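You operate a simulated robot arm through the tools that you are given. There is no shell and no other tool. Be economical: measure what you need, move in short steps, check, and stop when the job is done.

The job below is to be done with a simulated robot arm. You get a single attempt, and the scene is never put back.

Task
Empty the coffee jug, most of it down the sink, then scrub out its stain.
Fine: purple brush, put back; the jug ends where it stood. Set down upright: coffee jug, purple brush. What is to be rubbed or washed off counts as gone when no trace of it is left.

It is judged by the outcome, as a careful person would: the job done as asked, and still so three seconds after it is handed in. It fails if anything else is knocked over, pushed out of place, dropped, spilled or broken.

Robot
A 6-joint arm with a two-finger gripper on a trunk, on a base that drives. Base frame: it is fixed to the floor where the robot stands at the start and does not move with it; the origin is under the middle of the robot, x ahead of it, y to its left, z up. Lengths are in m, angles in rad, forces in N, time in s.
Its first joint turns from -2.897 to 2.897 rad. Places, roughly: purple brush (4x4x24 cm) [0.8, -0.1, 1]; sink [0.8, 0.2, 0.8]. Payload 2.54 kg.
The tool frame sits at the grasp point between the pads (the TCP): z along the fingers, y along the line on which they close. The tips reach 0.03 m beyond it. The gripper opens to 0.116 m. The gripper's body begins 0.095 m behind the TCP.
Orientation is that of the tool frame in the base frame, as a unit quaternion [w, x, y, z]. With the fingers straight down and closing along the base's y, the tool's x points along the base's -x, its y along +y and its z along -z.

Tools
- The arm moves only by the tool jog_arm. Its argument "commands" is a list of rows, each a list of 7 numbers: the shift along the tool's x, y, z in m, then the turn, a rotation vector about the tool's x, y, z in rad, then the closure, from 0 (fully open) to 1 (shut). In form: [[dx, dy, dz, rx, ry, rz, jaw], ...]. A call has 1 to 12 rows; each row is the pose to reach, as a shift and turn from the pose commanded when the call began, along the tool's axes at that moment. A row lasts 0.2 s, in which the tool goes at most 0.05 m and 0.15 rad; a call with a longer step from one row to the next is refused whole, and so is a gripper value outside its range. Where a pose cannot be reached the arm comes as near as it can. A force on the tool above 40 N (or 10 N above the force at the start of the call, whichever is more), or a blocked arm, ends the call early, and 0.2 s more pass. The fingers move at their own pace (about 0.072 m/s each) and stop on an object; they squeeze with about 30 N. The grip force told is the motor's: it shows also when the fingers shut on nothing. Time passes only in rows, and 0.2 s behind the last, so rows that repeat a pose let the fingers close. It gives the time, the measured TCP pose, the force on the tool (base axes), the opening and the grip force at its end, in the units of the frame above (readings bear some noise), with the torque about the TCP (base axes, N m) and any sound that the robot's microphone picked up, and new pictures: "show" is both (left out), scene, wrist or none.
- Cameras (640 x 400 px; columns grow to the right, rows downward): "scene" is now at [-0.0274, 0.1506, 1.4429]; the picture's right is [-0.06, -1.00, 0.00], its down [-0.39, 0.02, -0.92] and it looks along [0.92, -0.05, -0.39] (base axes); focal length 225 px, centre (320, 200). "wrist" rides on the gripper at [0.069, -0.015, -0.122] in the tool frame; the picture's right is [0.21, 0.98, 0.00], its down [-0.83, 0.18, -0.53] and it looks along [-0.52, 0.12, 0.85] (tool axes); focal length 251 px, centre (320, 200). There is no depth. A picture from a camera that has moved, and an enlarged one, comes with that camera's place and axes in the base frame and with its lens. The place of the scene camera against the robot may be out by one fixed shift of up to 0.025 m in any direction.
- drive_base(legs): drives the robot by 1 to 6 legs, each [ahead, left, turn to the left] in m, m and rad, along the robot's own axes; the way and the turn of a leg run together, so that a leg with both is an arc; at most 1.5 m and 3.142 rad a leg. The arm and the cameras ride along, it lands a little off, and it stops where it bumps. It gives what a move gives, and a new picture of the scene camera.
- head_to(pan, tilt): turns the head with the scene camera to pan (to the left, within 2.094 rad either way) and tilt (down, from -0.506 to 1.204), counted from straight ahead of the robot. It gives what a move gives, and a new picture of the scene camera.
- close_up(camera, box): a new picture of the part [left, top, right, bottom] of that camera's present view, enlarged. It takes no simulated time.
- close_job(): hands the job in; it is judged then, once.

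Work in short steps. Places have to be worked out from the pictures, the camera data and where the tool is seen: move nearer, look again, correct. Check each grasp and each placing, and mend what went wrong. You have 120 turns and 260 pictures in all, those below and enlarged ones among them. Open the gripper and draw the arm clear of the work before you hand the job in, unless the task says otherwise; then end with one line.

The tools are called after "Emit:" by a JSON object that holds its "fn" and its "kwargs". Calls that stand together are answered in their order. jog_arm: Moves the arm, as the interface text tells. Its arguments: {"type":"object","properties":{"commands":{"type":"array"},"show":{"type":"string","enum":["both","scene","wrist","none"]}},"required":["commands"]} The other tools are called the same way: drive_base (legs) drives the base; head_to (pan, tilt) turns the head that bears the scene camera; close_up (camera, box) takes an enlarged picture of a part of a camera's view; close_job () hands the job in.

At the start:

```text
time_s: 0.0
tcp_pos: [0.5343, 0.0122, 1.4409]
tcp_rot: [0.001, 0.0, 1.0, 0.0]
ft_force: [0.0, 0.4, 0.2]
moment: [-0.03, -0.02, -0.02]
opening: 0.116
grip_force: 0.1
robot x, y, heading: [0.0029, -0.002, 0.001]
head pan, tilt: [-0.056, 0.398]
```

scene: 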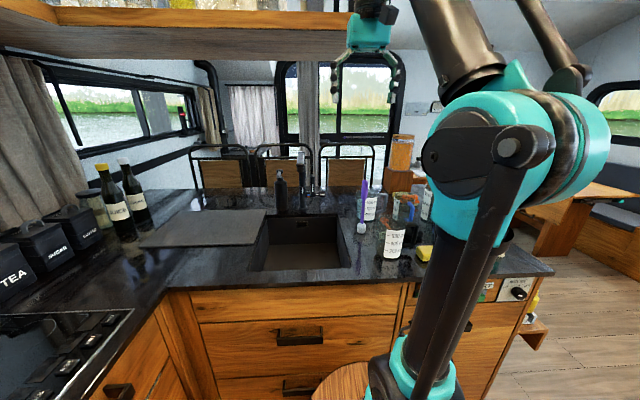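
wrist: 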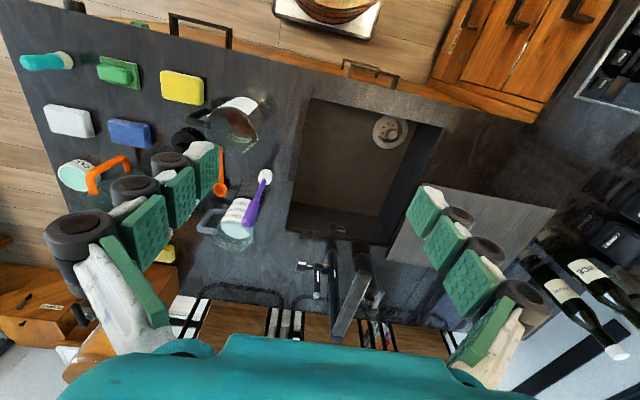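

I start with enlarged views of the jug, brush and sink area to work out what is what.

Emit:
{"fn": "close_up", "kwargs": {"camera": "scene", "box": [240, 120, 440, 280]}}

Emit:
{"fn": "close_up", "kwargs": {"camera": "wrist", "box": [120, 60, 340, 270]}}

```text
2.50 times, centred on (340, 200) of scene
camera zoom: at [-0.0274, 0.1506, 1.4429], right [-0.06, -1.0, 0.0], down [-0.39, 0.02, -0.92], along [0.92, -0.05, -0.39], focal length 563 px, centre (270, 200)
```

zoom: 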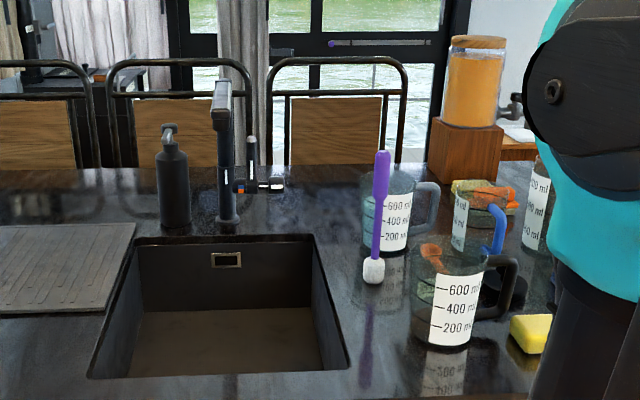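

```text
1.90 times, centred on (230, 165) of wrist
camera zoom: at [0.4648, -0.0022, 1.5625], right [-0.21, 0.98, 0.0], down [0.83, 0.18, 0.53], along [0.52, 0.12, -0.85], focal length 479 px, centre (491, 267)
```

zoom: 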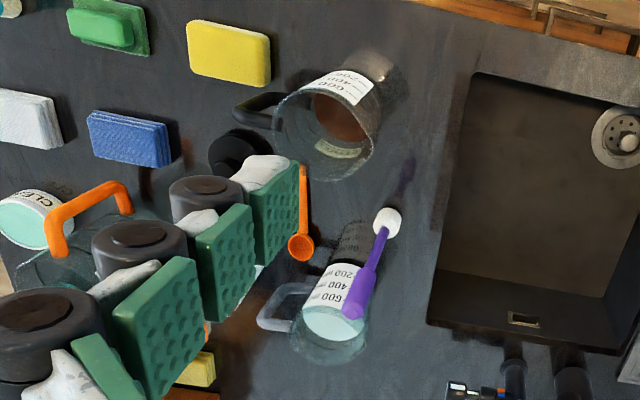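

The dark-handled jug near the counter's front holds something brown, and the brush stands bristles-down beside the sink. I move the wrist camera nearer, to above the jugs.

Emit:
{"fn": "jog_arm", "kwargs": {"commands": [[0.02, -0.03, 0.04, 0, 0, 0, 0], [0.04, -0.06, 0.07, 0, 0, 0, 0], [0.06, -0.09, 0.1, 0, 0, 0, 0], [0.07, -0.11, 0.13, 0, 0, 0, 0]]}}

```text
refused: row 1 steps farther than a row can; nothing moved
```

One row was too long; I split it smaller.

Emit:
{"fn": "jog_arm", "kwargs": {"commands": [[0.015, -0.025, 0.03, 0, 0, 0, 0], [0.03, -0.05, 0.06, 0, 0, 0, 0], [0.045, -0.075, 0.09, 0, 0, 0, 0], [0.06, -0.1, 0.12, 0, 0, 0, 0], [0.07, -0.11, 0.13, 0, 0, 0, 0]]}}

```text
time_s: 1.2
tcp_pos: [0.4652, -0.096, 1.3102]
tcp_rot: [0.0, 0.0, 1.0, 0.0]
ft_force: [-0.1, -0.8, 0.3]
moment: [-0.03, 0.02, 0.0]
opening: 0.1158
grip_force: 0.1
robot x, y, heading: [-0.0038, 0.0005, 0.001]
head pan, tilt: [-0.056, 0.398]
camera scene: at [-0.0273, 0.1506, 1.4429], right [-0.06, -1.0, 0.0], down [-0.39, 0.02, -0.92], along [0.92, -0.05, -0.39], focal length 225 px, centre (320, 200)
camera wrist: at [0.3952, -0.1116, 1.4319], right [-0.21, 0.98, 0.0], down [0.83, 0.18, 0.53], along [0.52, 0.12, -0.85], focal length 251 px, centre (320, 200)
```

scene: 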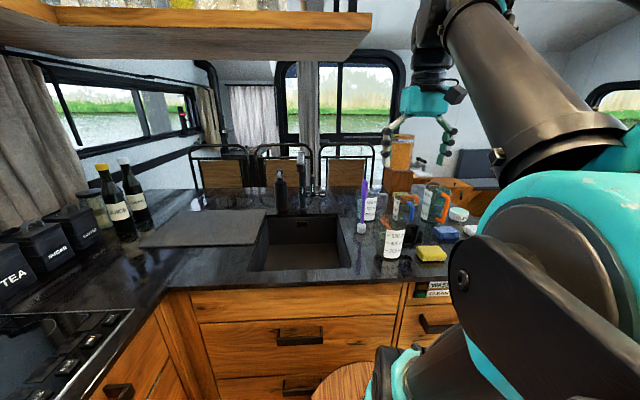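
wrist: 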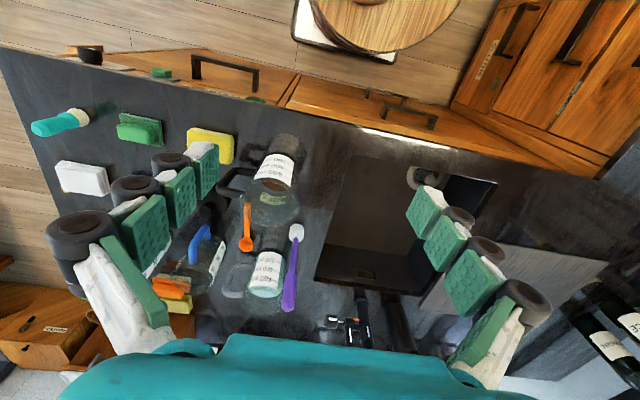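

The jugs are in view of both cameras; I enlarge them.

Emit:
{"fn": "close_up", "kwargs": {"camera": "wrist", "box": [190, 110, 330, 330]}}

Emit:
{"fn": "close_up", "kwargs": {"camera": "scene", "box": [340, 170, 480, 270]}}

```text
1.82 times, centred on (260, 220) of wrist
camera zoom: at [0.3952, -0.1116, 1.4319], right [-0.21, 0.98, 0.0], down [0.83, 0.18, 0.53], along [0.52, 0.12, -0.85], focal length 457 px, centre (429, 164)
```

zoom: 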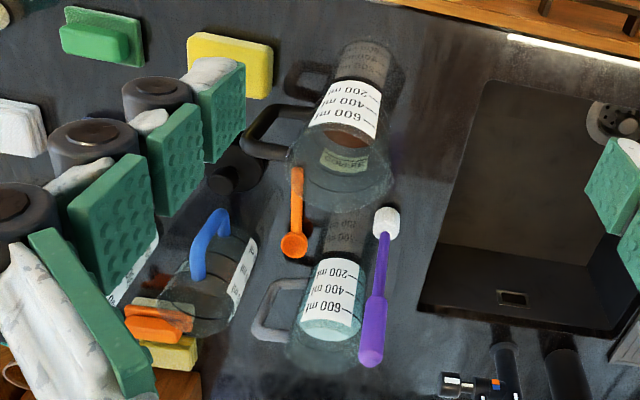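

```text
4.00 times, centred on (410, 220) of scene
camera zoom: at [-0.0273, 0.1506, 1.4429], right [-0.06, -1.0, 0.0], down [-0.39, 0.02, -0.92], along [0.92, -0.05, -0.39], focal length 900 px, centre (-40, 120)
```

zoom: 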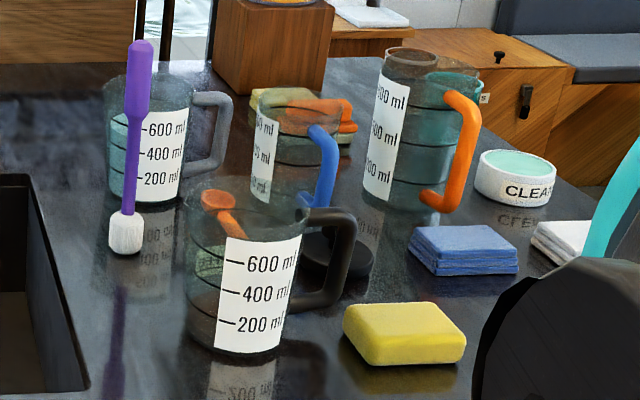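

The dark-handled jug carries a small label; I read it and look at its content.

Emit:
{"fn": "close_up", "kwargs": {"camera": "wrist", "box": [236, 128, 300, 232]}}

Emit:
{"fn": "close_up", "kwargs": {"camera": "scene", "box": [375, 205, 435, 265]}}

```text
3.85 times, centred on (268, 180) of wrist
camera zoom: at [0.3952, -0.1116, 1.4319], right [-0.21, 0.98, 0.0], down [0.83, 0.18, 0.53], along [0.52, 0.12, -0.85], focal length 967 px, centre (520, 277)
```

zoom: 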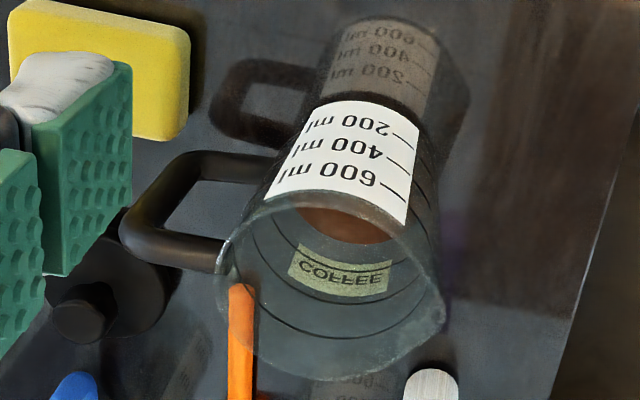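

```text
6.67 times, centred on (405, 235) of scene
camera zoom: at [-0.0273, 0.1506, 1.4429], right [-0.06, -1.0, 0.0], down [-0.39, 0.02, -0.92], along [0.92, -0.05, -0.39], focal length 1500 px, centre (-247, -33)
```

zoom: 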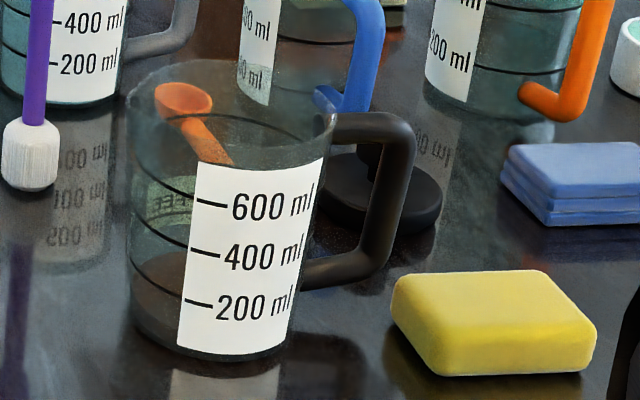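

The black-handled jug labelled COFFEE holds the coffee (about 150 ml). From both cameras: jug axis ≈ (0.66,-0.143), rim z≈1.04, counter ≈0.90, handle's vertical bar ≈ (0.66,-0.237); brush at (0.81,-0.078), upright. I go to above the handle with the jaws half open.

Emit:
{"fn": "jog_arm", "kwargs": {"commands": [[-0.028, -0.02, 0.02, 0, 0, 0, 0.4], [-0.056, -0.04, 0.04, 0, 0, 0, 0.4], [-0.084, -0.06, 0.06, 0, 0, 0, 0.4], [-0.112, -0.08, 0.08, 0, 0, 0, 0.4], [-0.14, -0.1, 0.1, 0, 0, 0, 0.4], [-0.168, -0.12, 0.12, 0, 0, 0, 0.4], [-0.195, -0.141, 0.15, 0, 0, 0, 0.4], [-0.195, -0.141, 0.15, 0, 0, 0, 0.4]]}}

Emit:
{"fn": "close_up", "kwargs": {"camera": "wrist", "box": [160, 100, 480, 300]}}

Emit:
{"fn": "close_up", "kwargs": {"camera": "scene", "box": [340, 140, 480, 270]}}

```text
time_s: 3.0
tcp_pos: [0.6598, -0.2387, 1.1611]
tcp_rot: [0.0, 0.0, 1.0, 0.0]
ft_force: [-0.2, -0.4, -0.9]
moment: [0.03, -0.01, -0.04]
opening: 0.0693
grip_force: 0.0
robot x, y, heading: [0.0014, -0.004, -0.001]
head pan, tilt: [-0.056, 0.398]
camera scene: at [-0.0275, 0.1506, 1.4429], right [-0.06, -1.0, 0.0], down [-0.39, 0.02, -0.92], along [0.92, -0.05, -0.39], focal length 225 px, centre (320, 200)
camera wrist: at [0.5904, -0.2541, 1.2818], right [-0.21, 0.98, 0.0], down [0.83, 0.18, 0.53], along [0.52, 0.12, -0.85], focal length 251 px, centre (320, 200)
```

scene: 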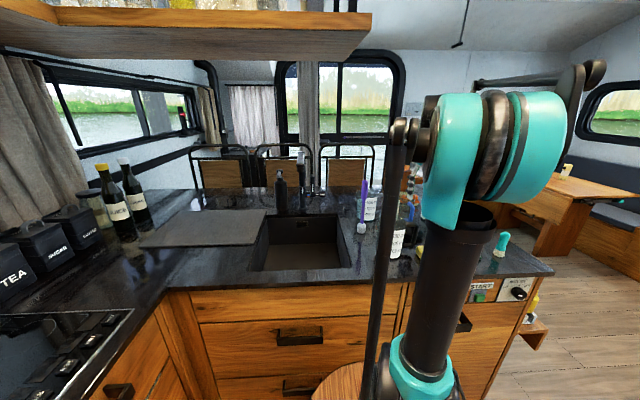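
wrist: 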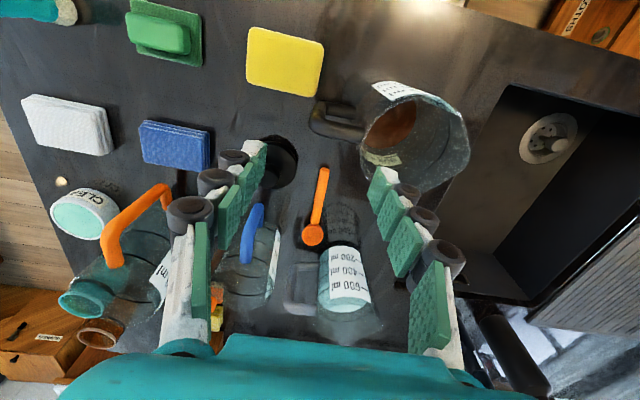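

```text
2.00 times, centred on (320, 200) of wrist
camera zoom: at [0.5904, -0.2541, 1.2818], right [-0.21, 0.98, 0.0], down [0.83, 0.18, 0.53], along [0.52, 0.12, -0.85], focal length 503 px, centre (320, 200)
```

zoom: 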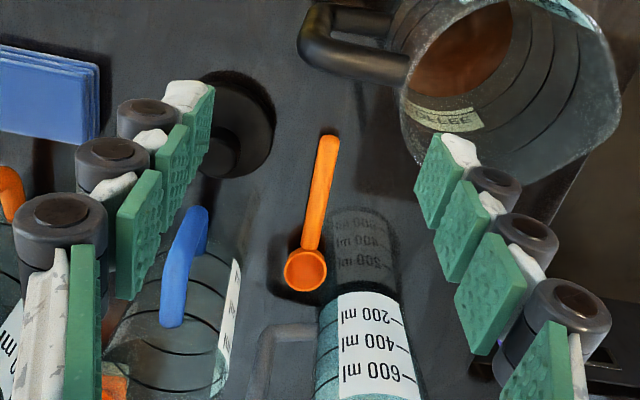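

```text
3.08 times, centred on (410, 205) of scene
camera zoom: at [-0.0275, 0.1506, 1.4429], right [-0.06, -1.0, 0.0], down [-0.39, 0.02, -0.92], along [0.92, -0.05, -0.39], focal length 692 px, centre (43, 185)
```

zoom: 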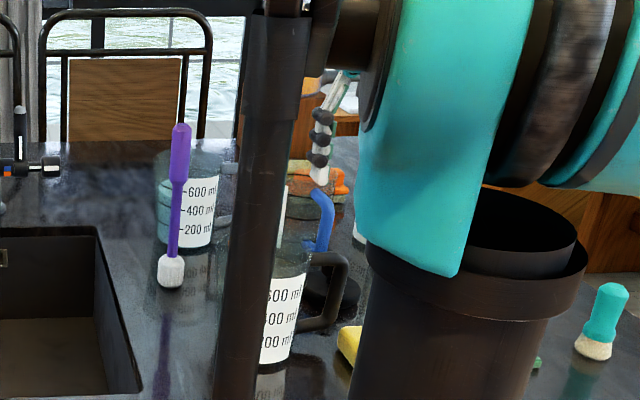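

The jaws close along y, so I turn the hand by 90° to close along x across the handle. Handle bar is re-measured at ≈ (0.661,-0.240).

Emit:
{"fn": "jog_arm", "kwargs": {"commands": [[0, 0, 0, 0, 0, 0.143, 0.4], [0, 0, 0, 0, 0, 0.286, 0.4], [0, 0, 0, 0, 0, 0.429, 0.4], [0, 0, 0, 0, 0, 0.572, 0.4], [0, 0, 0, 0, 0, 0.715, 0.4], [0, 0, 0, 0, 0, 0.858, 0.4], [0, 0, 0, 0, 0, 1.001, 0.4], [0, 0, 0, 0, 0, 1.144, 0.4], [0, 0, 0, 0, 0, 1.287, 0.4], [0, 0, 0, 0, 0, 1.43, 0.4], [0, 0, 0, 0, 0, 1.571, 0.4], [0, 0, 0, 0, 0, 1.571, 0.4]]}}

Emit:
{"fn": "close_up", "kwargs": {"camera": "scene", "box": [340, 140, 480, 270]}}

```text
time_s: 5.6
tcp_pos: [0.6597, -0.2378, 1.1615]
tcp_rot: [0.0, 0.708, 0.706, 0.0]
ft_force: [-0.3, -0.2, 0.7]
moment: [-0.01, 0.01, 0.02]
opening: 0.0698
grip_force: 0.1
robot x, y, heading: [0.0018, 0.0004, -0.001]
head pan, tilt: [-0.056, 0.398]
camera scene: at [-0.0274, 0.1506, 1.4429], right [-0.06, -1.0, 0.0], down [-0.39, 0.02, -0.92], along [0.92, -0.05, -0.39], focal length 225 px, centre (320, 200)
camera wrist: at [0.644, -0.1689, 1.2826], right [0.98, 0.21, 0.0], down [0.18, -0.83, 0.53], along [0.11, -0.52, -0.85], focal length 251 px, centre (320, 200)
```

scene: 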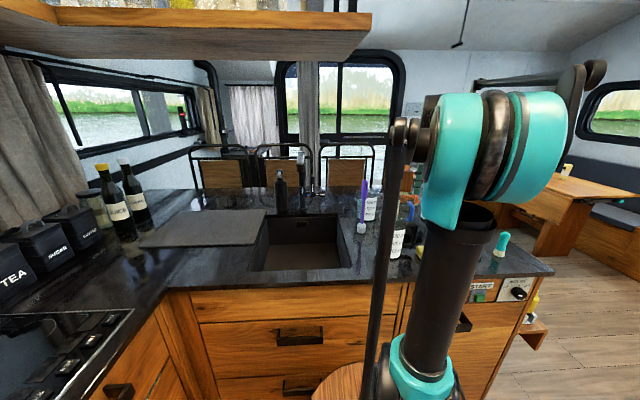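
wrist: 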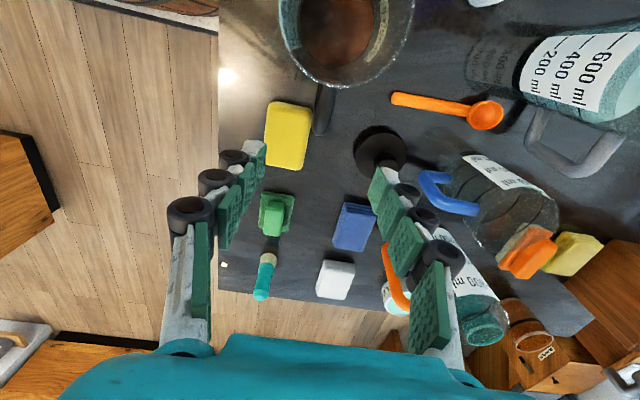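

```text
3.08 times, centred on (410, 205) of scene
camera zoom: at [-0.0274, 0.1506, 1.4429], right [-0.06, -1.0, 0.0], down [-0.39, 0.02, -0.92], along [0.92, -0.05, -0.39], focal length 692 px, centre (43, 185)
```

zoom: 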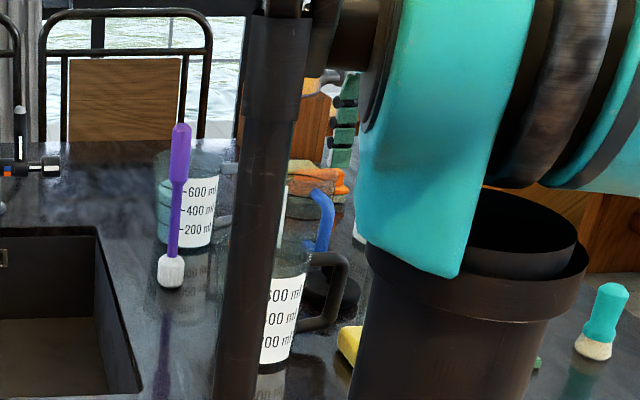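

The handle lies centrally between the jaws (bar at ≈ (0.661,-0.242)). I lower most of the way, then check.

Emit:
{"fn": "jog_arm", "kwargs": {"commands": [[-0.003, 0, 0.04, 0, 0, 0, 0.4], [-0.003, 0, 0.08, 0, 0, 0, 0.4], [-0.003, 0, 0.105, 0, 0, 0, 0.4], [-0.003, 0, 0.105, 0, 0, 0, 0.4]]}}

Emit:
{"fn": "close_up", "kwargs": {"camera": "wrist", "box": [200, 0, 440, 220]}}

```text
time_s: 6.6
tcp_pos: [0.6593, -0.2411, 1.0576]
tcp_rot: [0.0, 0.707, 0.707, 0.0]
ft_force: [0.4, -0.2, 0.2]
moment: [0.02, 0.01, -0.04]
opening: 0.0696
grip_force: 0.1
robot x, y, heading: [-0.0023, 0.0013, -0.002]
head pan, tilt: [-0.056, 0.398]
camera scene: at [-0.0274, 0.1506, 1.4429], right [-0.06, -1.0, 0.0], down [-0.39, 0.02, -0.92], along [0.92, -0.05, -0.39], focal length 225 px, centre (320, 200)
camera wrist: at [0.644, -0.1718, 1.1782], right [0.98, 0.21, 0.0], down [0.18, -0.83, 0.53], along [0.11, -0.52, -0.85], focal length 251 px, centre (320, 200)
```

scene: 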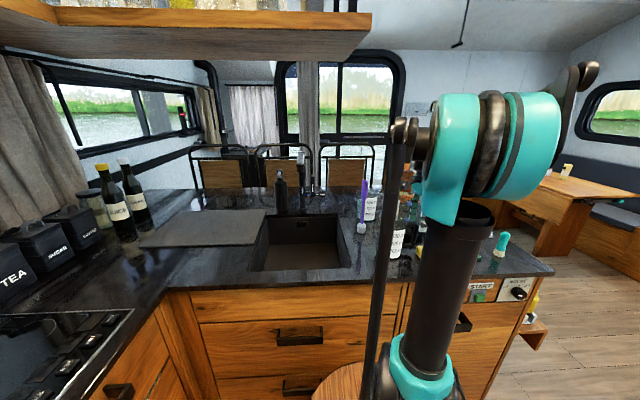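
wrist: 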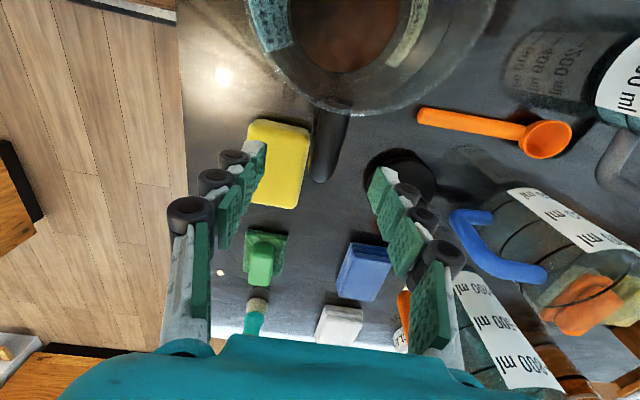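

```text
1.82 times, centred on (320, 110) of wrist
camera zoom: at [0.644, -0.1718, 1.1782], right [0.98, 0.21, 0.0], down [0.18, -0.83, 0.53], along [0.11, -0.52, -0.85], focal length 457 px, centre (320, 364)
```

zoom: 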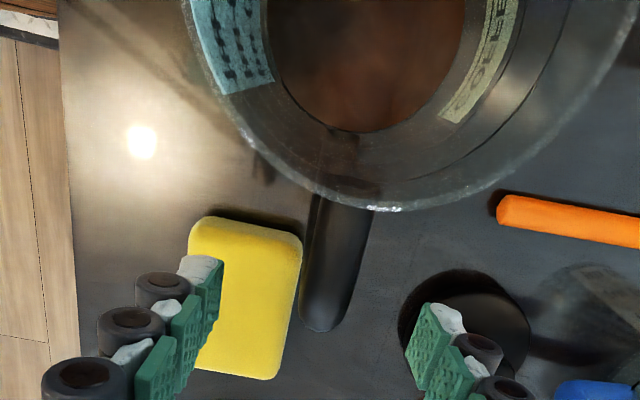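

Still aligned, with no contact force. I go down to mid-handle height and close the jaws.

Emit:
{"fn": "jog_arm", "kwargs": {"commands": [[0.001, -0.001, 0.035, 0, 0, 0, 0.4], [0.001, -0.001, 0.068, 0, 0, 0, 0.4], [0.001, -0.001, 0.068, 0, 0, 0, 0.4], [0.001, -0.001, 0.068, 0, 0, 0, 1], [0.001, -0.001, 0.068, 0, 0, 0, 1], [0.001, -0.001, 0.068, 0, 0, 0, 1], [0.001, -0.001, 0.068, 0, 0, 0, 1]]}}

Emit:
{"fn": "close_up", "kwargs": {"camera": "wrist", "box": [200, 0, 440, 220]}}

```text
time_s: 8.2
tcp_pos: [0.6588, -0.2398, 0.9892]
tcp_rot: [0.0, 0.708, 0.707, 0.0]
ft_force: [-0.7, 0.9, 0.1]
moment: [-0.1, -0.01, -0.02]
opening: 0.0158
grip_force: 30.5
robot x, y, heading: [0.001, -0.0005, 0.003]
head pan, tilt: [-0.056, 0.398]
camera scene: at [-0.0274, 0.1505, 1.4429], right [-0.06, -1.0, 0.0], down [-0.39, 0.02, -0.92], along [0.92, -0.05, -0.39], focal length 225 px, centre (320, 200)
camera wrist: at [0.6428, -0.1706, 1.1098], right [0.98, 0.21, 0.0], down [0.18, -0.83, 0.53], along [0.11, -0.52, -0.85], focal length 251 px, centre (320, 200)
```

scene: 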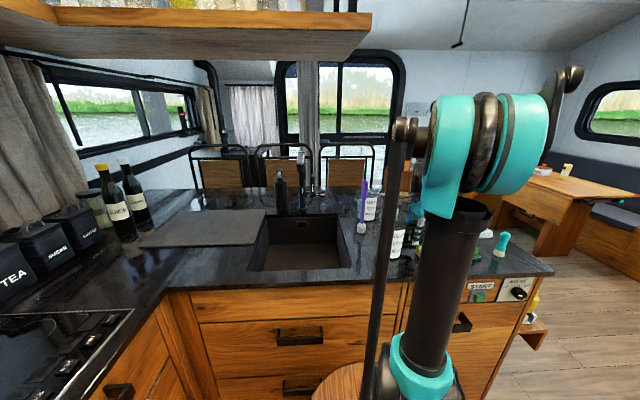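
wrist: 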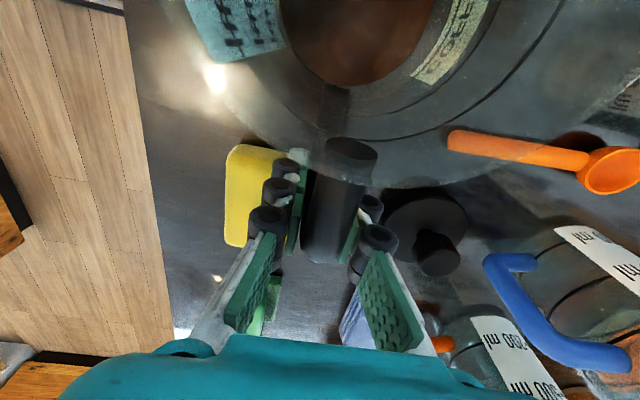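

```text
1.82 times, centred on (320, 110) of wrist
camera zoom: at [0.6428, -0.1706, 1.1098], right [0.98, 0.21, 0.0], down [0.18, -0.83, 0.53], along [0.11, -0.52, -0.85], focal length 457 px, centre (320, 364)
```

zoom: 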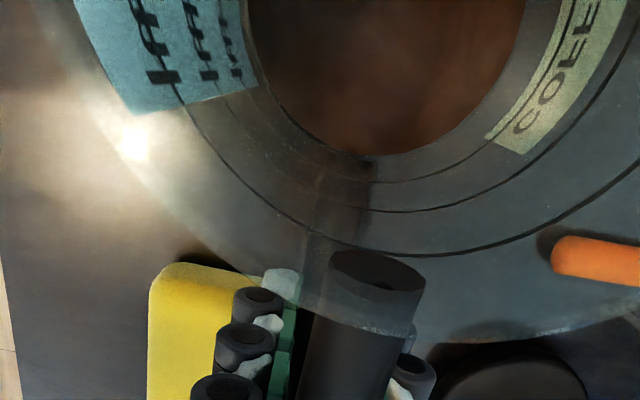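

The handle is gripped (opening 0.016, 30 N). I note the pose (0.659,-0.240,0.989) for the return and lift a little as a test.

Emit:
{"fn": "jog_arm", "kwargs": {"commands": [[0, 0, -0.01, 0, 0, 0, 1], [0, 0, -0.02, 0, 0, 0, 1], [0, 0, -0.03, 0, 0, 0, 1], [0, 0, -0.03, 0, 0, 0, 1]]}}

```text
time_s: 9.2
tcp_pos: [0.6568, -0.2402, 1.0183]
tcp_rot: [0.0, 0.707, 0.708, 0.0]
ft_force: [-0.6, 0.3, -1.6]
moment: [-0.13, 0.0, -0.02]
opening: 0.0158
grip_force: 30.4
robot x, y, heading: [-0.0017, -0.0003, 0.005]
head pan, tilt: [-0.056, 0.398]
camera scene: at [-0.0274, 0.1505, 1.4429], right [-0.06, -1.0, 0.0], down [-0.39, 0.02, -0.92], along [0.92, -0.05, -0.39], focal length 225 px, centre (320, 200)
camera wrist: at [0.6426, -0.1707, 1.1393], right [0.98, 0.21, 0.0], down [0.18, -0.83, 0.53], along [0.11, -0.52, -0.85], focal length 251 px, centre (320, 200)
```

scene: 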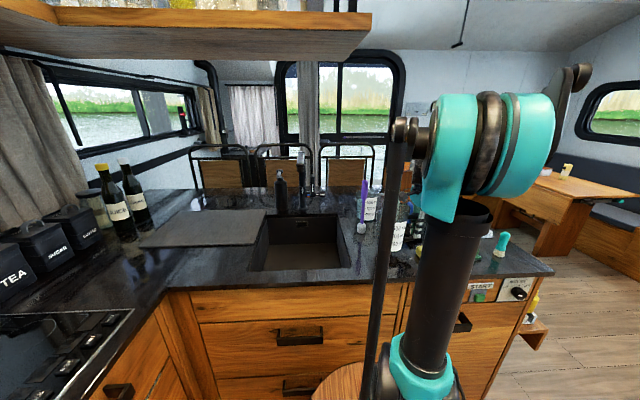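
wrist: 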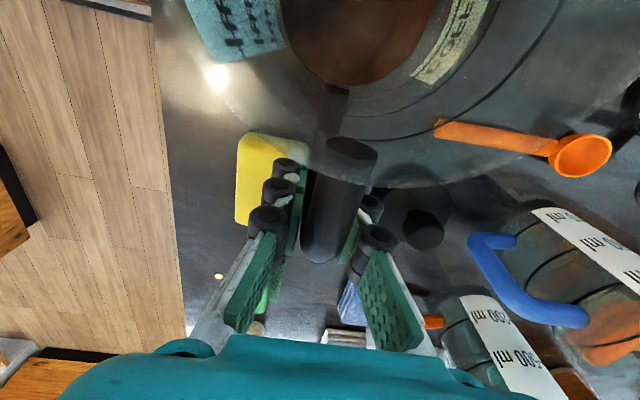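

The jug lifts cleanly without slipping (light, ~0.2 kg). I raise it well clear of the brush and carry it over the sink.

Emit:
{"fn": "jog_arm", "kwargs": {"commands": [[0, 0, -0.03, 0, 0, 0, 1], [0, 0, -0.07, 0, 0, 0, 1], [0, 0, -0.11, 0, 0, 0, 1], [0, 0, -0.15, 0, 0, 0, 1], [0, 0, -0.19, 0, 0, 0, 1], [0.02, 0, -0.21, 0, 0, 0, 1], [0.06, 0, -0.22, 0, 0, 0, 1], [0.1, 0, -0.22, 0, 0, 0, 1], [0.14, 0, -0.22, 0, 0, 0, 1], [0.18, 0, -0.22, 0, 0, 0, 1], [0.22, 0, -0.22, 0, 0, 0, 1], [0.25, 0, -0.22, 0, 0, 0, 1]]}}

```text
time_s: 11.8
tcp_pos: [0.6595, 0.0084, 1.2372]
tcp_rot: [0.0, 0.707, 0.707, 0.0]
ft_force: [0.9, 1.5, -1.8]
moment: [-0.09, -0.01, -0.02]
opening: 0.0158
grip_force: 29.7
robot x, y, heading: [-0.0022, -0.0008, 0.0]
head pan, tilt: [-0.056, 0.398]
camera scene: at [-0.0273, 0.1504, 1.4429], right [-0.06, -1.0, 0.0], down [-0.39, 0.02, -0.92], along [0.92, -0.05, -0.39], focal length 225 px, centre (320, 200)
camera wrist: at [0.643, 0.079, 1.3593], right [0.98, 0.21, 0.0], down [0.18, -0.83, 0.53], along [0.11, -0.52, -0.85], focal length 251 px, centre (320, 200)
```

scene: 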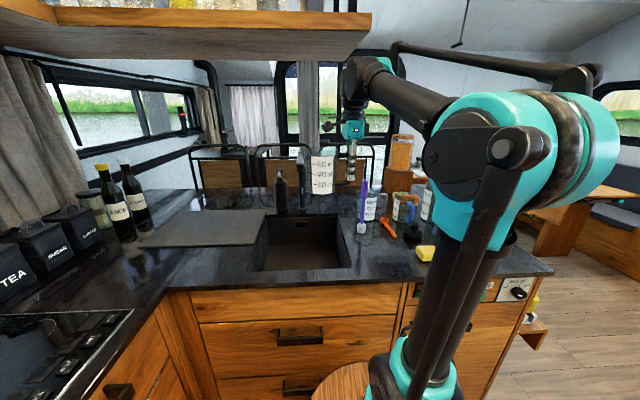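
wrist: 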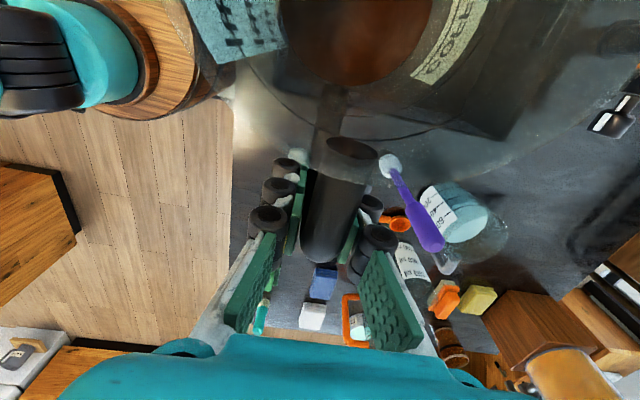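

Next I move over the sink and yaw the jug 45° so that it will pour diagonally towards the sink's middle.

Emit:
{"fn": "jog_arm", "kwargs": {"commands": [[0.015, 0.017, 0.006, 0, 0, -0.131, 1], [0.03, 0.034, 0.012, 0, 0, -0.262, 1], [0.045, 0.05, 0.018, 0, 0, -0.393, 1], [0.06, 0.067, 0.024, 0, 0, -0.524, 1], [0.075, 0.084, 0.03, 0, 0, -0.655, 1], [0.09, 0.1, 0.036, 0, 0, -0.785, 1], [0.09, 0.1, 0.036, 0, 0, -0.785, 1]]}}

Emit:
{"fn": "close_up", "kwargs": {"camera": "scene", "box": [230, 110, 430, 280]}}

```text
time_s: 13.4
tcp_pos: [0.757, 0.0989, 1.2035]
tcp_rot: [0.001, 0.382, 0.924, 0.0]
ft_force: [-0.1, -0.5, -1.6]
moment: [-0.08, -0.08, -0.02]
opening: 0.0161
grip_force: 29.7
robot x, y, heading: [-0.0006, 0.0002, -0.0]
head pan, tilt: [-0.056, 0.398]
camera scene: at [-0.0274, 0.1506, 1.4429], right [-0.06, -1.0, 0.0], down [-0.39, 0.02, -0.92], along [0.92, -0.05, -0.39], focal length 225 px, centre (320, 200)
camera wrist: at [0.6977, 0.1383, 1.3229], right [0.54, 0.84, 0.0], down [0.71, -0.46, 0.53], along [0.45, -0.29, -0.85], focal length 251 px, centre (320, 200)
```

scene: 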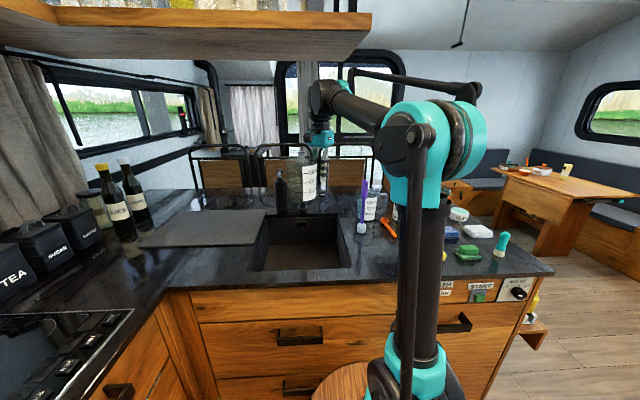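
wrist: 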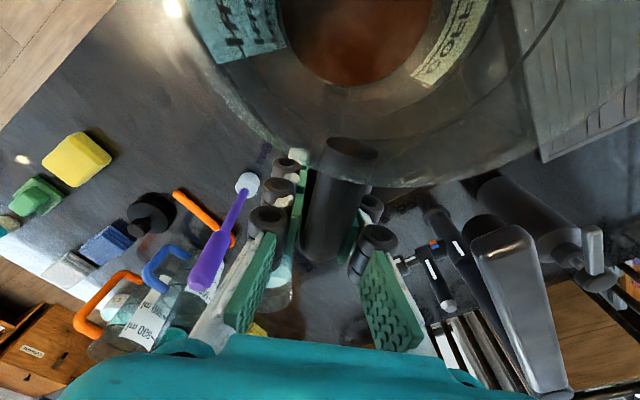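

```text
2.35 times, centred on (330, 195) of scene
camera zoom: at [-0.0274, 0.1506, 1.4429], right [-0.06, -1.0, 0.0], down [-0.39, 0.02, -0.92], along [0.92, -0.05, -0.39], focal length 530 px, centre (296, 212)
```

zoom: 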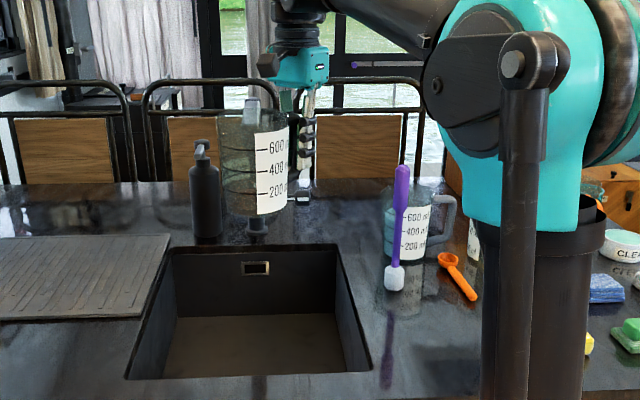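

The jug's centre is over the sink at ≈ (0.69,0.167). I begin tilting it smoothly (mouth to front-left, into the sink) while lowering a little.

Emit:
{"fn": "jog_arm", "kwargs": {"commands": [[0, 0, 0.01, 0, -0.1, 0, 1], [0, 0, 0.02, 0, -0.2, 0, 1], [0, 0, 0.03, 0, -0.3, 0, 1], [0, 0, 0.04, 0, -0.4, 0, 1], [0, 0, 0.05, 0, -0.5, 0, 1], [0, 0, 0.06, 0, -0.6, 0, 1], [0, 0, 0.07, 0, -0.7, 0, 1], [0, 0, 0.075, 0, -0.8, 0, 1], [0, 0, 0.08, 0, -0.85, 0, 1]]}}

Emit:
{"fn": "close_up", "kwargs": {"camera": "scene", "box": [230, 110, 430, 280]}}

```text
time_s: 15.4
tcp_pos: [0.7592, 0.0996, 1.1222]
tcp_rot: [0.38, 0.349, 0.842, -0.158]
ft_force: [-0.3, 0.2, -1.4]
moment: [-0.05, -0.1, -0.03]
opening: 0.0158
grip_force: 30.3
robot x, y, heading: [-0.0021, 0.0037, -0.001]
head pan, tilt: [-0.056, 0.398]
camera scene: at [-0.0273, 0.1506, 1.4429], right [-0.06, -1.0, 0.0], down [-0.39, 0.02, -0.92], along [0.92, -0.05, -0.39], focal length 225 px, centre (320, 200)
camera wrist: at [0.6502, 0.1868, 1.1501], right [0.59, 0.79, -0.16], down [0.23, 0.03, 0.97], along [0.77, -0.61, -0.17], focal length 251 px, centre (320, 200)
```

scene: 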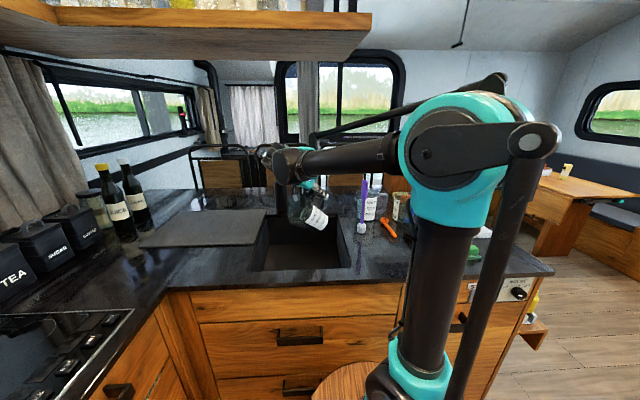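
wrist: 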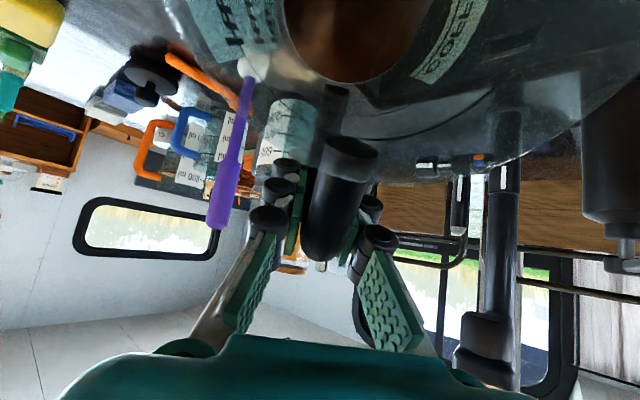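

```text
2.35 times, centred on (330, 195) of scene
camera zoom: at [-0.0273, 0.1506, 1.4429], right [-0.06, -1.0, 0.0], down [-0.39, 0.02, -0.92], along [0.92, -0.05, -0.39], focal length 530 px, centre (296, 212)
```

zoom: 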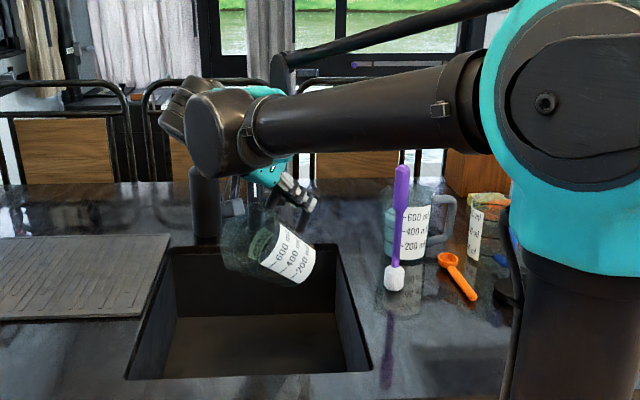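

The tilt is 49° and all is clear. I continue gently to about 90°.

Emit:
{"fn": "jog_arm", "kwargs": {"commands": [[0, 0, 0, 0, -0.08, 0, 1], [0, 0, 0, 0, -0.16, 0, 1], [0, 0, 0, 0, -0.24, 0, 1], [0, 0, 0, 0, -0.32, 0, 1], [0, 0, 0, 0, -0.4, 0, 1], [0, 0, 0, 0, -0.48, 0, 1], [0, 0, 0, 0, -0.56, 0, 1], [0, 0, 0, 0, -0.64, 0, 1], [0, 0, 0, 0, -0.72, 0, 1]]}}

Emit:
{"fn": "close_up", "kwargs": {"camera": "scene", "box": [230, 110, 430, 280]}}

```text
time_s: 17.4
tcp_pos: [0.758, 0.0991, 1.1223]
tcp_rot: [0.653, 0.271, 0.653, -0.27]
ft_force: [-0.9, -0.5, -0.6]
moment: [-0.03, 0.03, -0.02]
opening: 0.0159
grip_force: 30.0
robot x, y, heading: [0.0034, -0.0036, 0.003]
head pan, tilt: [-0.056, 0.398]
camera scene: at [-0.0274, 0.1506, 1.4429], right [-0.06, -1.0, 0.0], down [-0.39, 0.02, -0.92], along [0.92, -0.05, -0.39], focal length 225 px, centre (320, 200)
camera wrist: at [0.6608, 0.176, 1.0525], right [0.69, 0.69, -0.21], down [-0.25, 0.51, 0.83], along [0.68, -0.52, 0.52], focal length 251 px, centre (320, 200)
```

scene: 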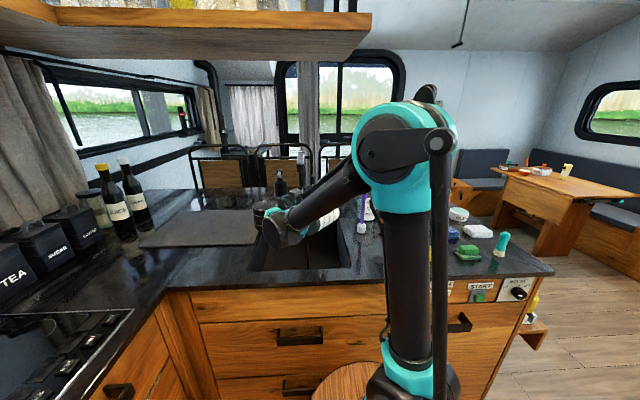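
wrist: 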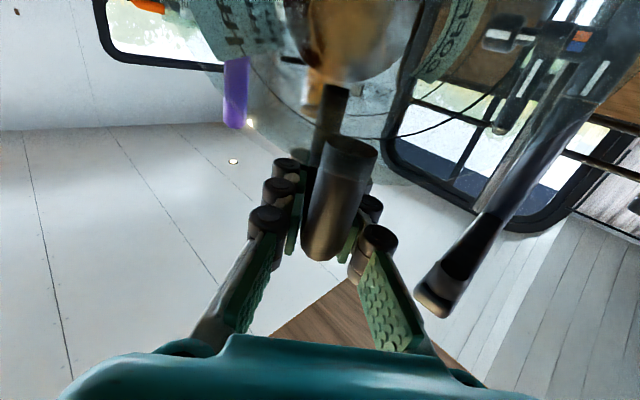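

```text
2.35 times, centred on (330, 195) of scene
camera zoom: at [-0.0274, 0.1506, 1.4429], right [-0.06, -1.0, 0.0], down [-0.39, 0.02, -0.92], along [0.92, -0.05, -0.39], focal length 530 px, centre (296, 212)
```

zoom: 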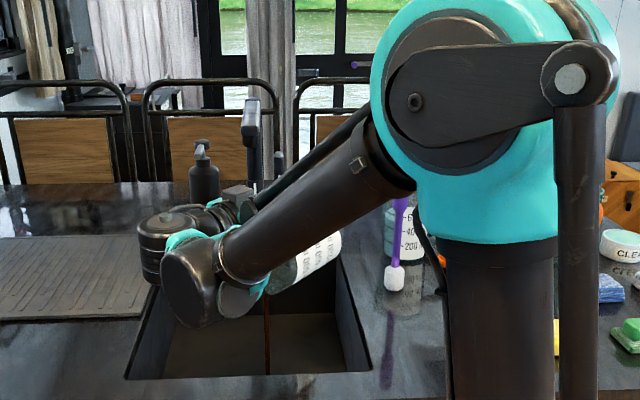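

A brown stream runs into the sink. I tilt a bit past horizontal and hold to drain it.

Emit:
{"fn": "jog_arm", "kwargs": {"commands": [[0, 0, 0, 0, -0.07, 0, 1], [-0.01, 0, 0, 0, -0.14, 0, 1], [-0.02, 0, 0, 0, -0.21, 0, 1], [-0.03, 0, 0, 0, -0.28, 0, 1], [-0.03, 0, 0, 0, -0.35, 0, 1], [-0.03, 0, 0, 0, -0.35, 0, 1], [-0.03, 0, 0, 0, -0.35, 0, 1], [-0.03, 0, 0, 0, -0.35, 0, 1], [-0.03, 0, 0, 0, -0.35, 0, 1], [-0.03, 0, 0, 0, -0.35, 0, 1]]}}

Emit:
{"fn": "close_up", "kwargs": {"camera": "scene", "box": [230, 110, 430, 280]}}

Emit:
{"fn": "close_up", "kwargs": {"camera": "wrist", "box": [180, 0, 500, 200]}}

```text
time_s: 19.6
tcp_pos: [0.7574, 0.1002, 1.1534]
tcp_rot: [0.757, 0.22, 0.529, -0.314]
ft_force: [-0.4, -0.2, -0.8]
moment: [0.04, 0.03, -0.03]
opening: 0.0159
grip_force: 30.2
robot x, y, heading: [0.0015, -0.0017, 0.003]
head pan, tilt: [-0.056, 0.398]
camera scene: at [-0.0274, 0.1507, 1.4429], right [-0.06, -1.0, 0.0], down [-0.39, 0.02, -0.92], along [0.92, -0.05, -0.39], focal length 225 px, centre (320, 200)
camera wrist: at [0.6831, 0.1542, 1.045], right [0.74, 0.64, -0.2], down [-0.43, 0.68, 0.59], along [0.52, -0.36, 0.78], focal length 251 px, centre (320, 200)
```

scene: 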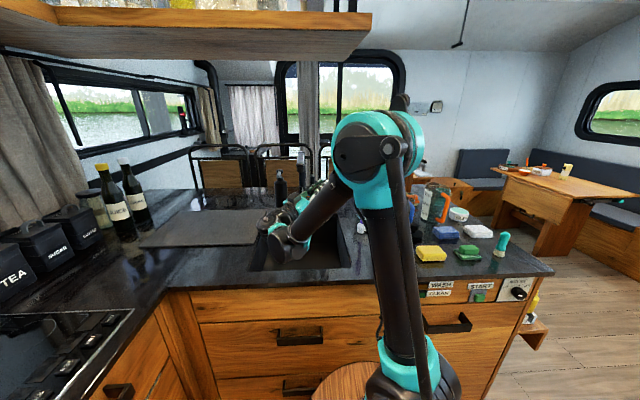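
wrist: 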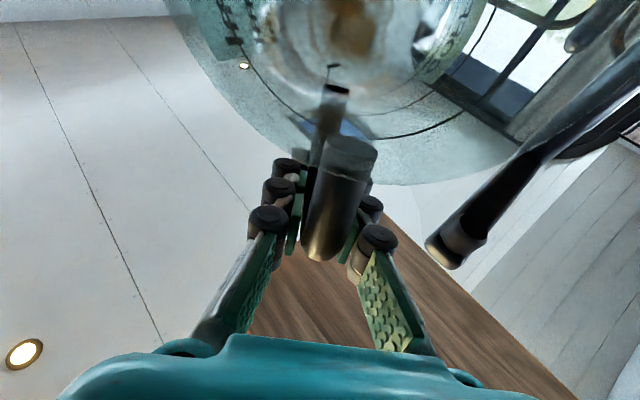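

```text
2.35 times, centred on (330, 195) of scene
camera zoom: at [-0.0274, 0.1507, 1.4429], right [-0.06, -1.0, 0.0], down [-0.39, 0.02, -0.92], along [0.92, -0.05, -0.39], focal length 530 px, centre (296, 212)
```

zoom: 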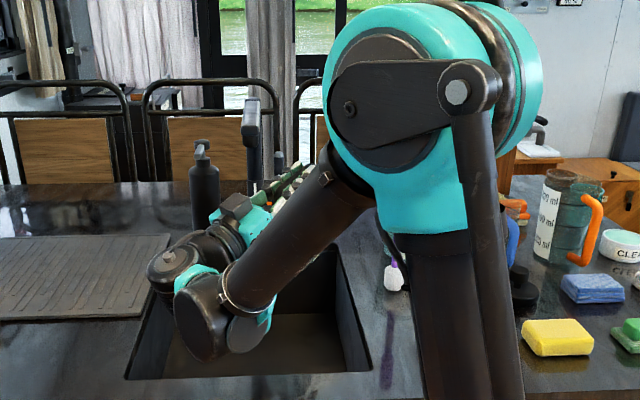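

```text
2.00 times, centred on (340, 100) of wrist
camera zoom: at [0.6831, 0.1542, 1.045], right [0.74, 0.64, -0.2], down [-0.43, 0.68, 0.59], along [0.52, -0.36, 0.78], focal length 503 px, centre (280, 400)
```

zoom: 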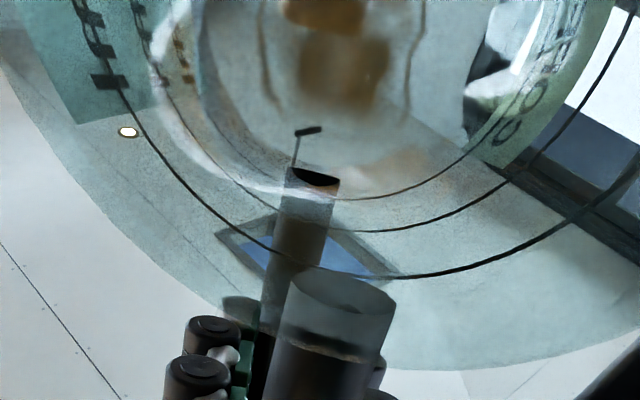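

The jug is empty; brown stain marks are seen on its floor and lower wall. I turn it back upright.

Emit:
{"fn": "jog_arm", "kwargs": {"commands": [[0, 0, 0, 0, 0.14, 0, 1], [0, 0, 0, 0, 0.28, 0, 1], [0, 0, 0, 0, 0.42, 0, 1], [0, 0, 0, 0, 0.56, 0, 1], [0, 0, 0, 0, 0.7, 0, 1], [0, 0, 0, 0, 0.84, 0, 1], [0, 0, 0, 0, 0.98, 0, 1], [0, 0, 0, 0, 1.12, 0, 1], [0, 0, 0, 0, 1.26, 0, 1], [0, 0, 0, 0, 1.4, 0, 1], [0, 0, 0, 0, 1.54, 0, 1], [0, 0, 0, 0, 1.68, 0, 1]], "show": "scene"}}

Emit:
{"fn": "jog_arm", "kwargs": {"commands": [[0, 0, 0, 0, 0.12, 0, 1], [0, 0, 0, 0, 0.24, 0, 1], [0, 0, 0, 0, 0.24, 0, 1]]}}

```text
time_s: 22.2
tcp_pos: [0.7586, 0.1005, 1.1531]
tcp_rot: [0.11, 0.38, 0.917, -0.045]
ft_force: [0.5, 0.6, -0.3]
moment: [-0.08, -0.06, 0.05]
opening: 0.016
grip_force: 30.1
robot x, y, heading: [-0.0032, -0.0011, 0.0]
head pan, tilt: [-0.056, 0.398]
camera scene: at [-0.0276, 0.1507, 1.4428], right [-0.06, -1.0, 0.0], down [-0.39, 0.02, -0.92], along [0.92, -0.05, -0.39], focal length 225 px, centre (320, 200)
```

scene: 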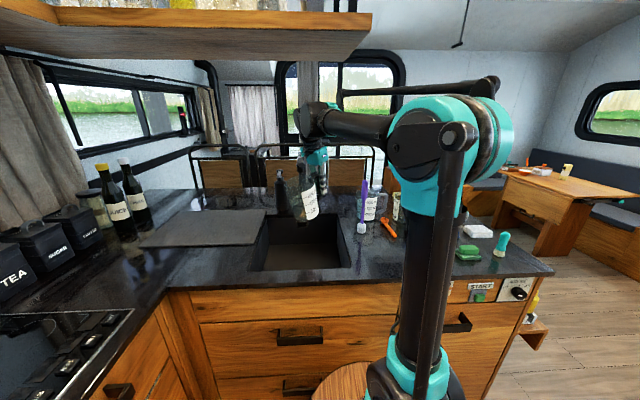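

```text
time_s: 23.0
tcp_pos: [0.7572, 0.0992, 1.1536]
tcp_rot: [-0.001, 0.382, 0.924, 0.0]
ft_force: [0.7, 0.5, -1.5]
moment: [-0.04, -0.06, 0.03]
opening: 0.0158
grip_force: 29.7
robot x, y, heading: [-0.0013, 0.0023, 0.001]
head pan, tilt: [-0.056, 0.398]
camera scene: at [-0.0274, 0.1506, 1.4429], right [-0.06, -1.0, 0.0], down [-0.39, 0.02, -0.92], along [0.92, -0.05, -0.39], focal length 225 px, centre (320, 200)
camera wrist: at [0.6985, 0.1382, 1.2737], right [0.54, 0.84, 0.0], down [0.71, -0.46, 0.53], along [0.45, -0.29, -0.85], focal length 251 px, centre (320, 200)
```

scene: 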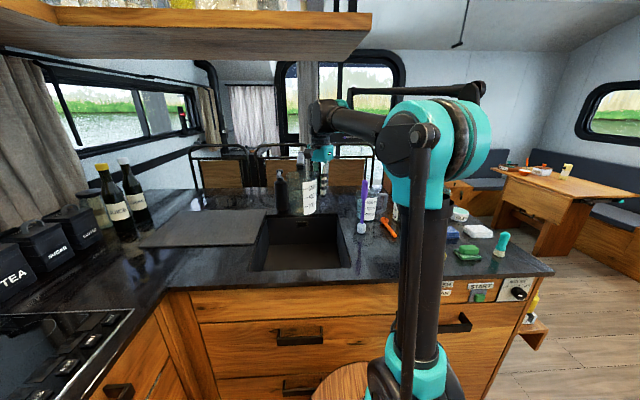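
wrist: 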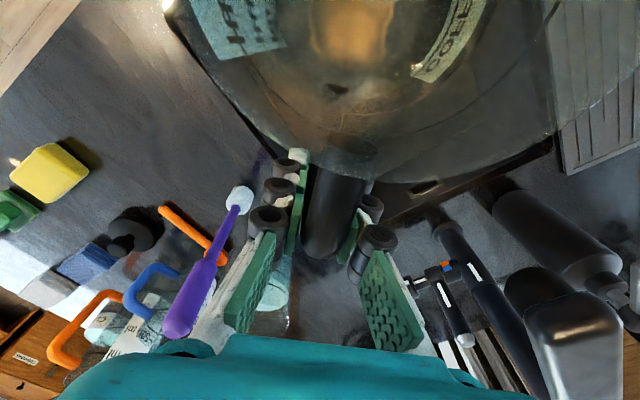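

Upright again, with brown stain remaining inside. I bring the jug back along the same way: unwind the yaw and rise.

Emit:
{"fn": "jog_arm", "kwargs": {"commands": [[0.001, -0.022, -0.014, 0, 0, 0.131, 1], [0.002, -0.044, -0.028, 0, 0, 0.262, 1], [0.003, -0.067, -0.042, 0, 0, 0.393, 1], [0.003, -0.089, -0.056, 0, 0, 0.524, 1], [0.004, -0.111, -0.07, 0, 0, 0.655, 1], [0.005, -0.1336, -0.084, 0, 0, 0.785, 1], [0.005, -0.1336, -0.084, 0, 0, 0.785, 1]], "show": "wrist"}}

Emit:
{"fn": "close_up", "kwargs": {"camera": "wrist", "box": [180, 0, 500, 200]}}

```text
time_s: 24.6
tcp_pos: [0.6603, 0.0094, 1.236]
tcp_rot: [0.0, 0.708, 0.706, 0.0]
ft_force: [1.0, -0.2, -0.8]
moment: [-0.1, 0.0, -0.02]
opening: 0.0159
grip_force: 30.0
robot x, y, heading: [0.0, 0.0023, 0.002]
head pan, tilt: [-0.056, 0.398]
camera wrist: at [0.6445, 0.0778, 1.3573], right [0.98, 0.21, 0.0], down [0.18, -0.83, 0.53], along [0.11, -0.52, -0.85], focal length 251 px, centre (320, 200)
```

wrist: 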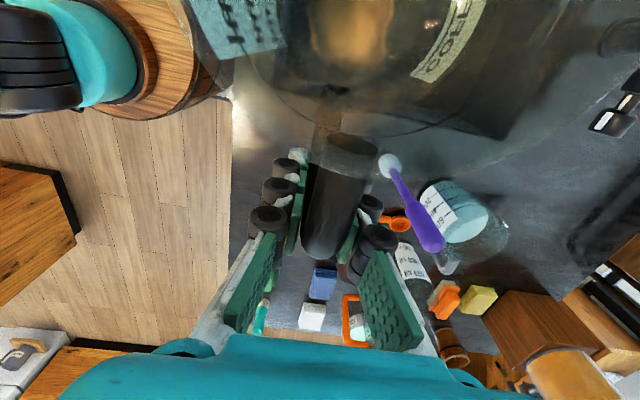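

```text
2.00 times, centred on (340, 100) of wrist
camera zoom: at [0.6445, 0.0778, 1.3573], right [0.98, 0.21, 0.0], down [0.18, -0.83, 0.53], along [0.11, -0.52, -0.85], focal length 503 px, centre (280, 400)
```

zoom: 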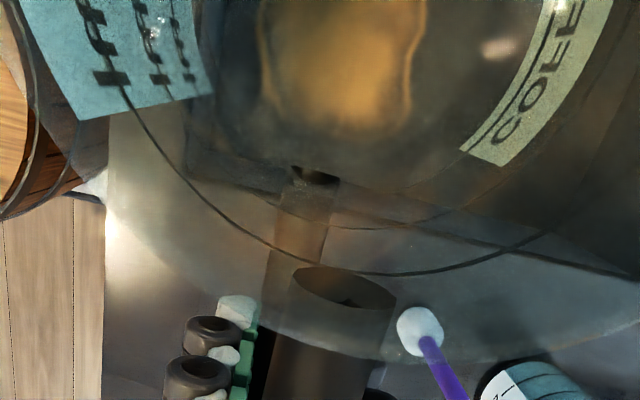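

Now lateral back to over its spot, then down.

Emit:
{"fn": "jog_arm", "kwargs": {"commands": [[-0.04, 0, 0, 0, 0, 0, 1], [-0.08, 0, 0, 0, 0, 0, 1], [-0.12, 0, 0, 0, 0, 0, 1], [-0.16, 0, 0, 0, 0, 0, 1], [-0.2, 0, 0, 0, 0, 0, 1], [-0.235, 0, 0.01, 0, 0, 0, 1], [-0.249, -0.001, 0.04, 0, 0, 0, 1], [-0.249, -0.001, 0.08, 0, 0, 0, 1], [-0.249, -0.001, 0.12, 0, 0, 0, 1], [-0.249, -0.001, 0.16, 0, 0, 0, 1], [-0.249, -0.001, 0.2, 0, 0, 0, 1], [-0.249, -0.001, 0.22, 0, 0, 0, 1]]}}

```text
time_s: 27.2
tcp_pos: [0.6586, -0.2407, 1.0168]
tcp_rot: [0.001, 0.707, 0.707, 0.001]
ft_force: [-0.1, 0.1, -1.0]
moment: [-0.12, -0.01, 0.03]
opening: 0.016
grip_force: 29.8
robot x, y, heading: [0.0004, -0.0007, 0.003]
head pan, tilt: [-0.056, 0.398]
camera scene: at [-0.0274, 0.1506, 1.4429], right [-0.06, -1.0, 0.0], down [-0.39, 0.02, -0.92], along [0.92, -0.05, -0.39], focal length 225 px, centre (320, 200)
camera wrist: at [0.6429, -0.1711, 1.1364], right [0.98, 0.21, 0.0], down [0.18, -0.83, 0.53], along [0.11, -0.52, -0.85], focal length 251 px, centre (320, 200)
```

scene: 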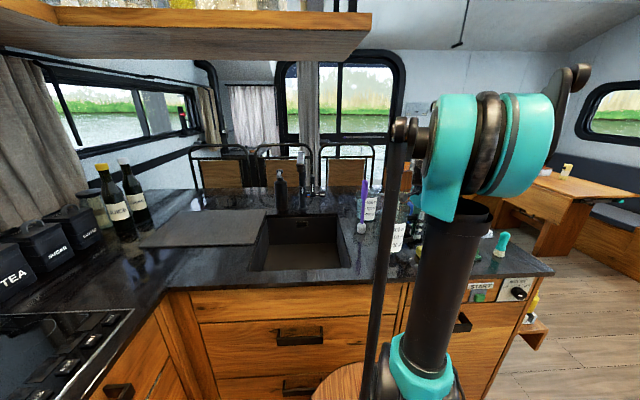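
wrist: 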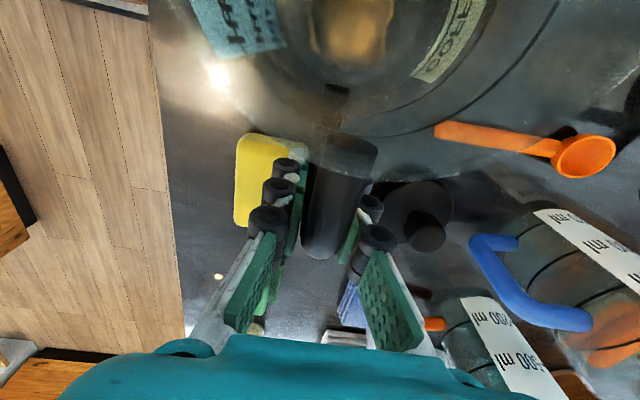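

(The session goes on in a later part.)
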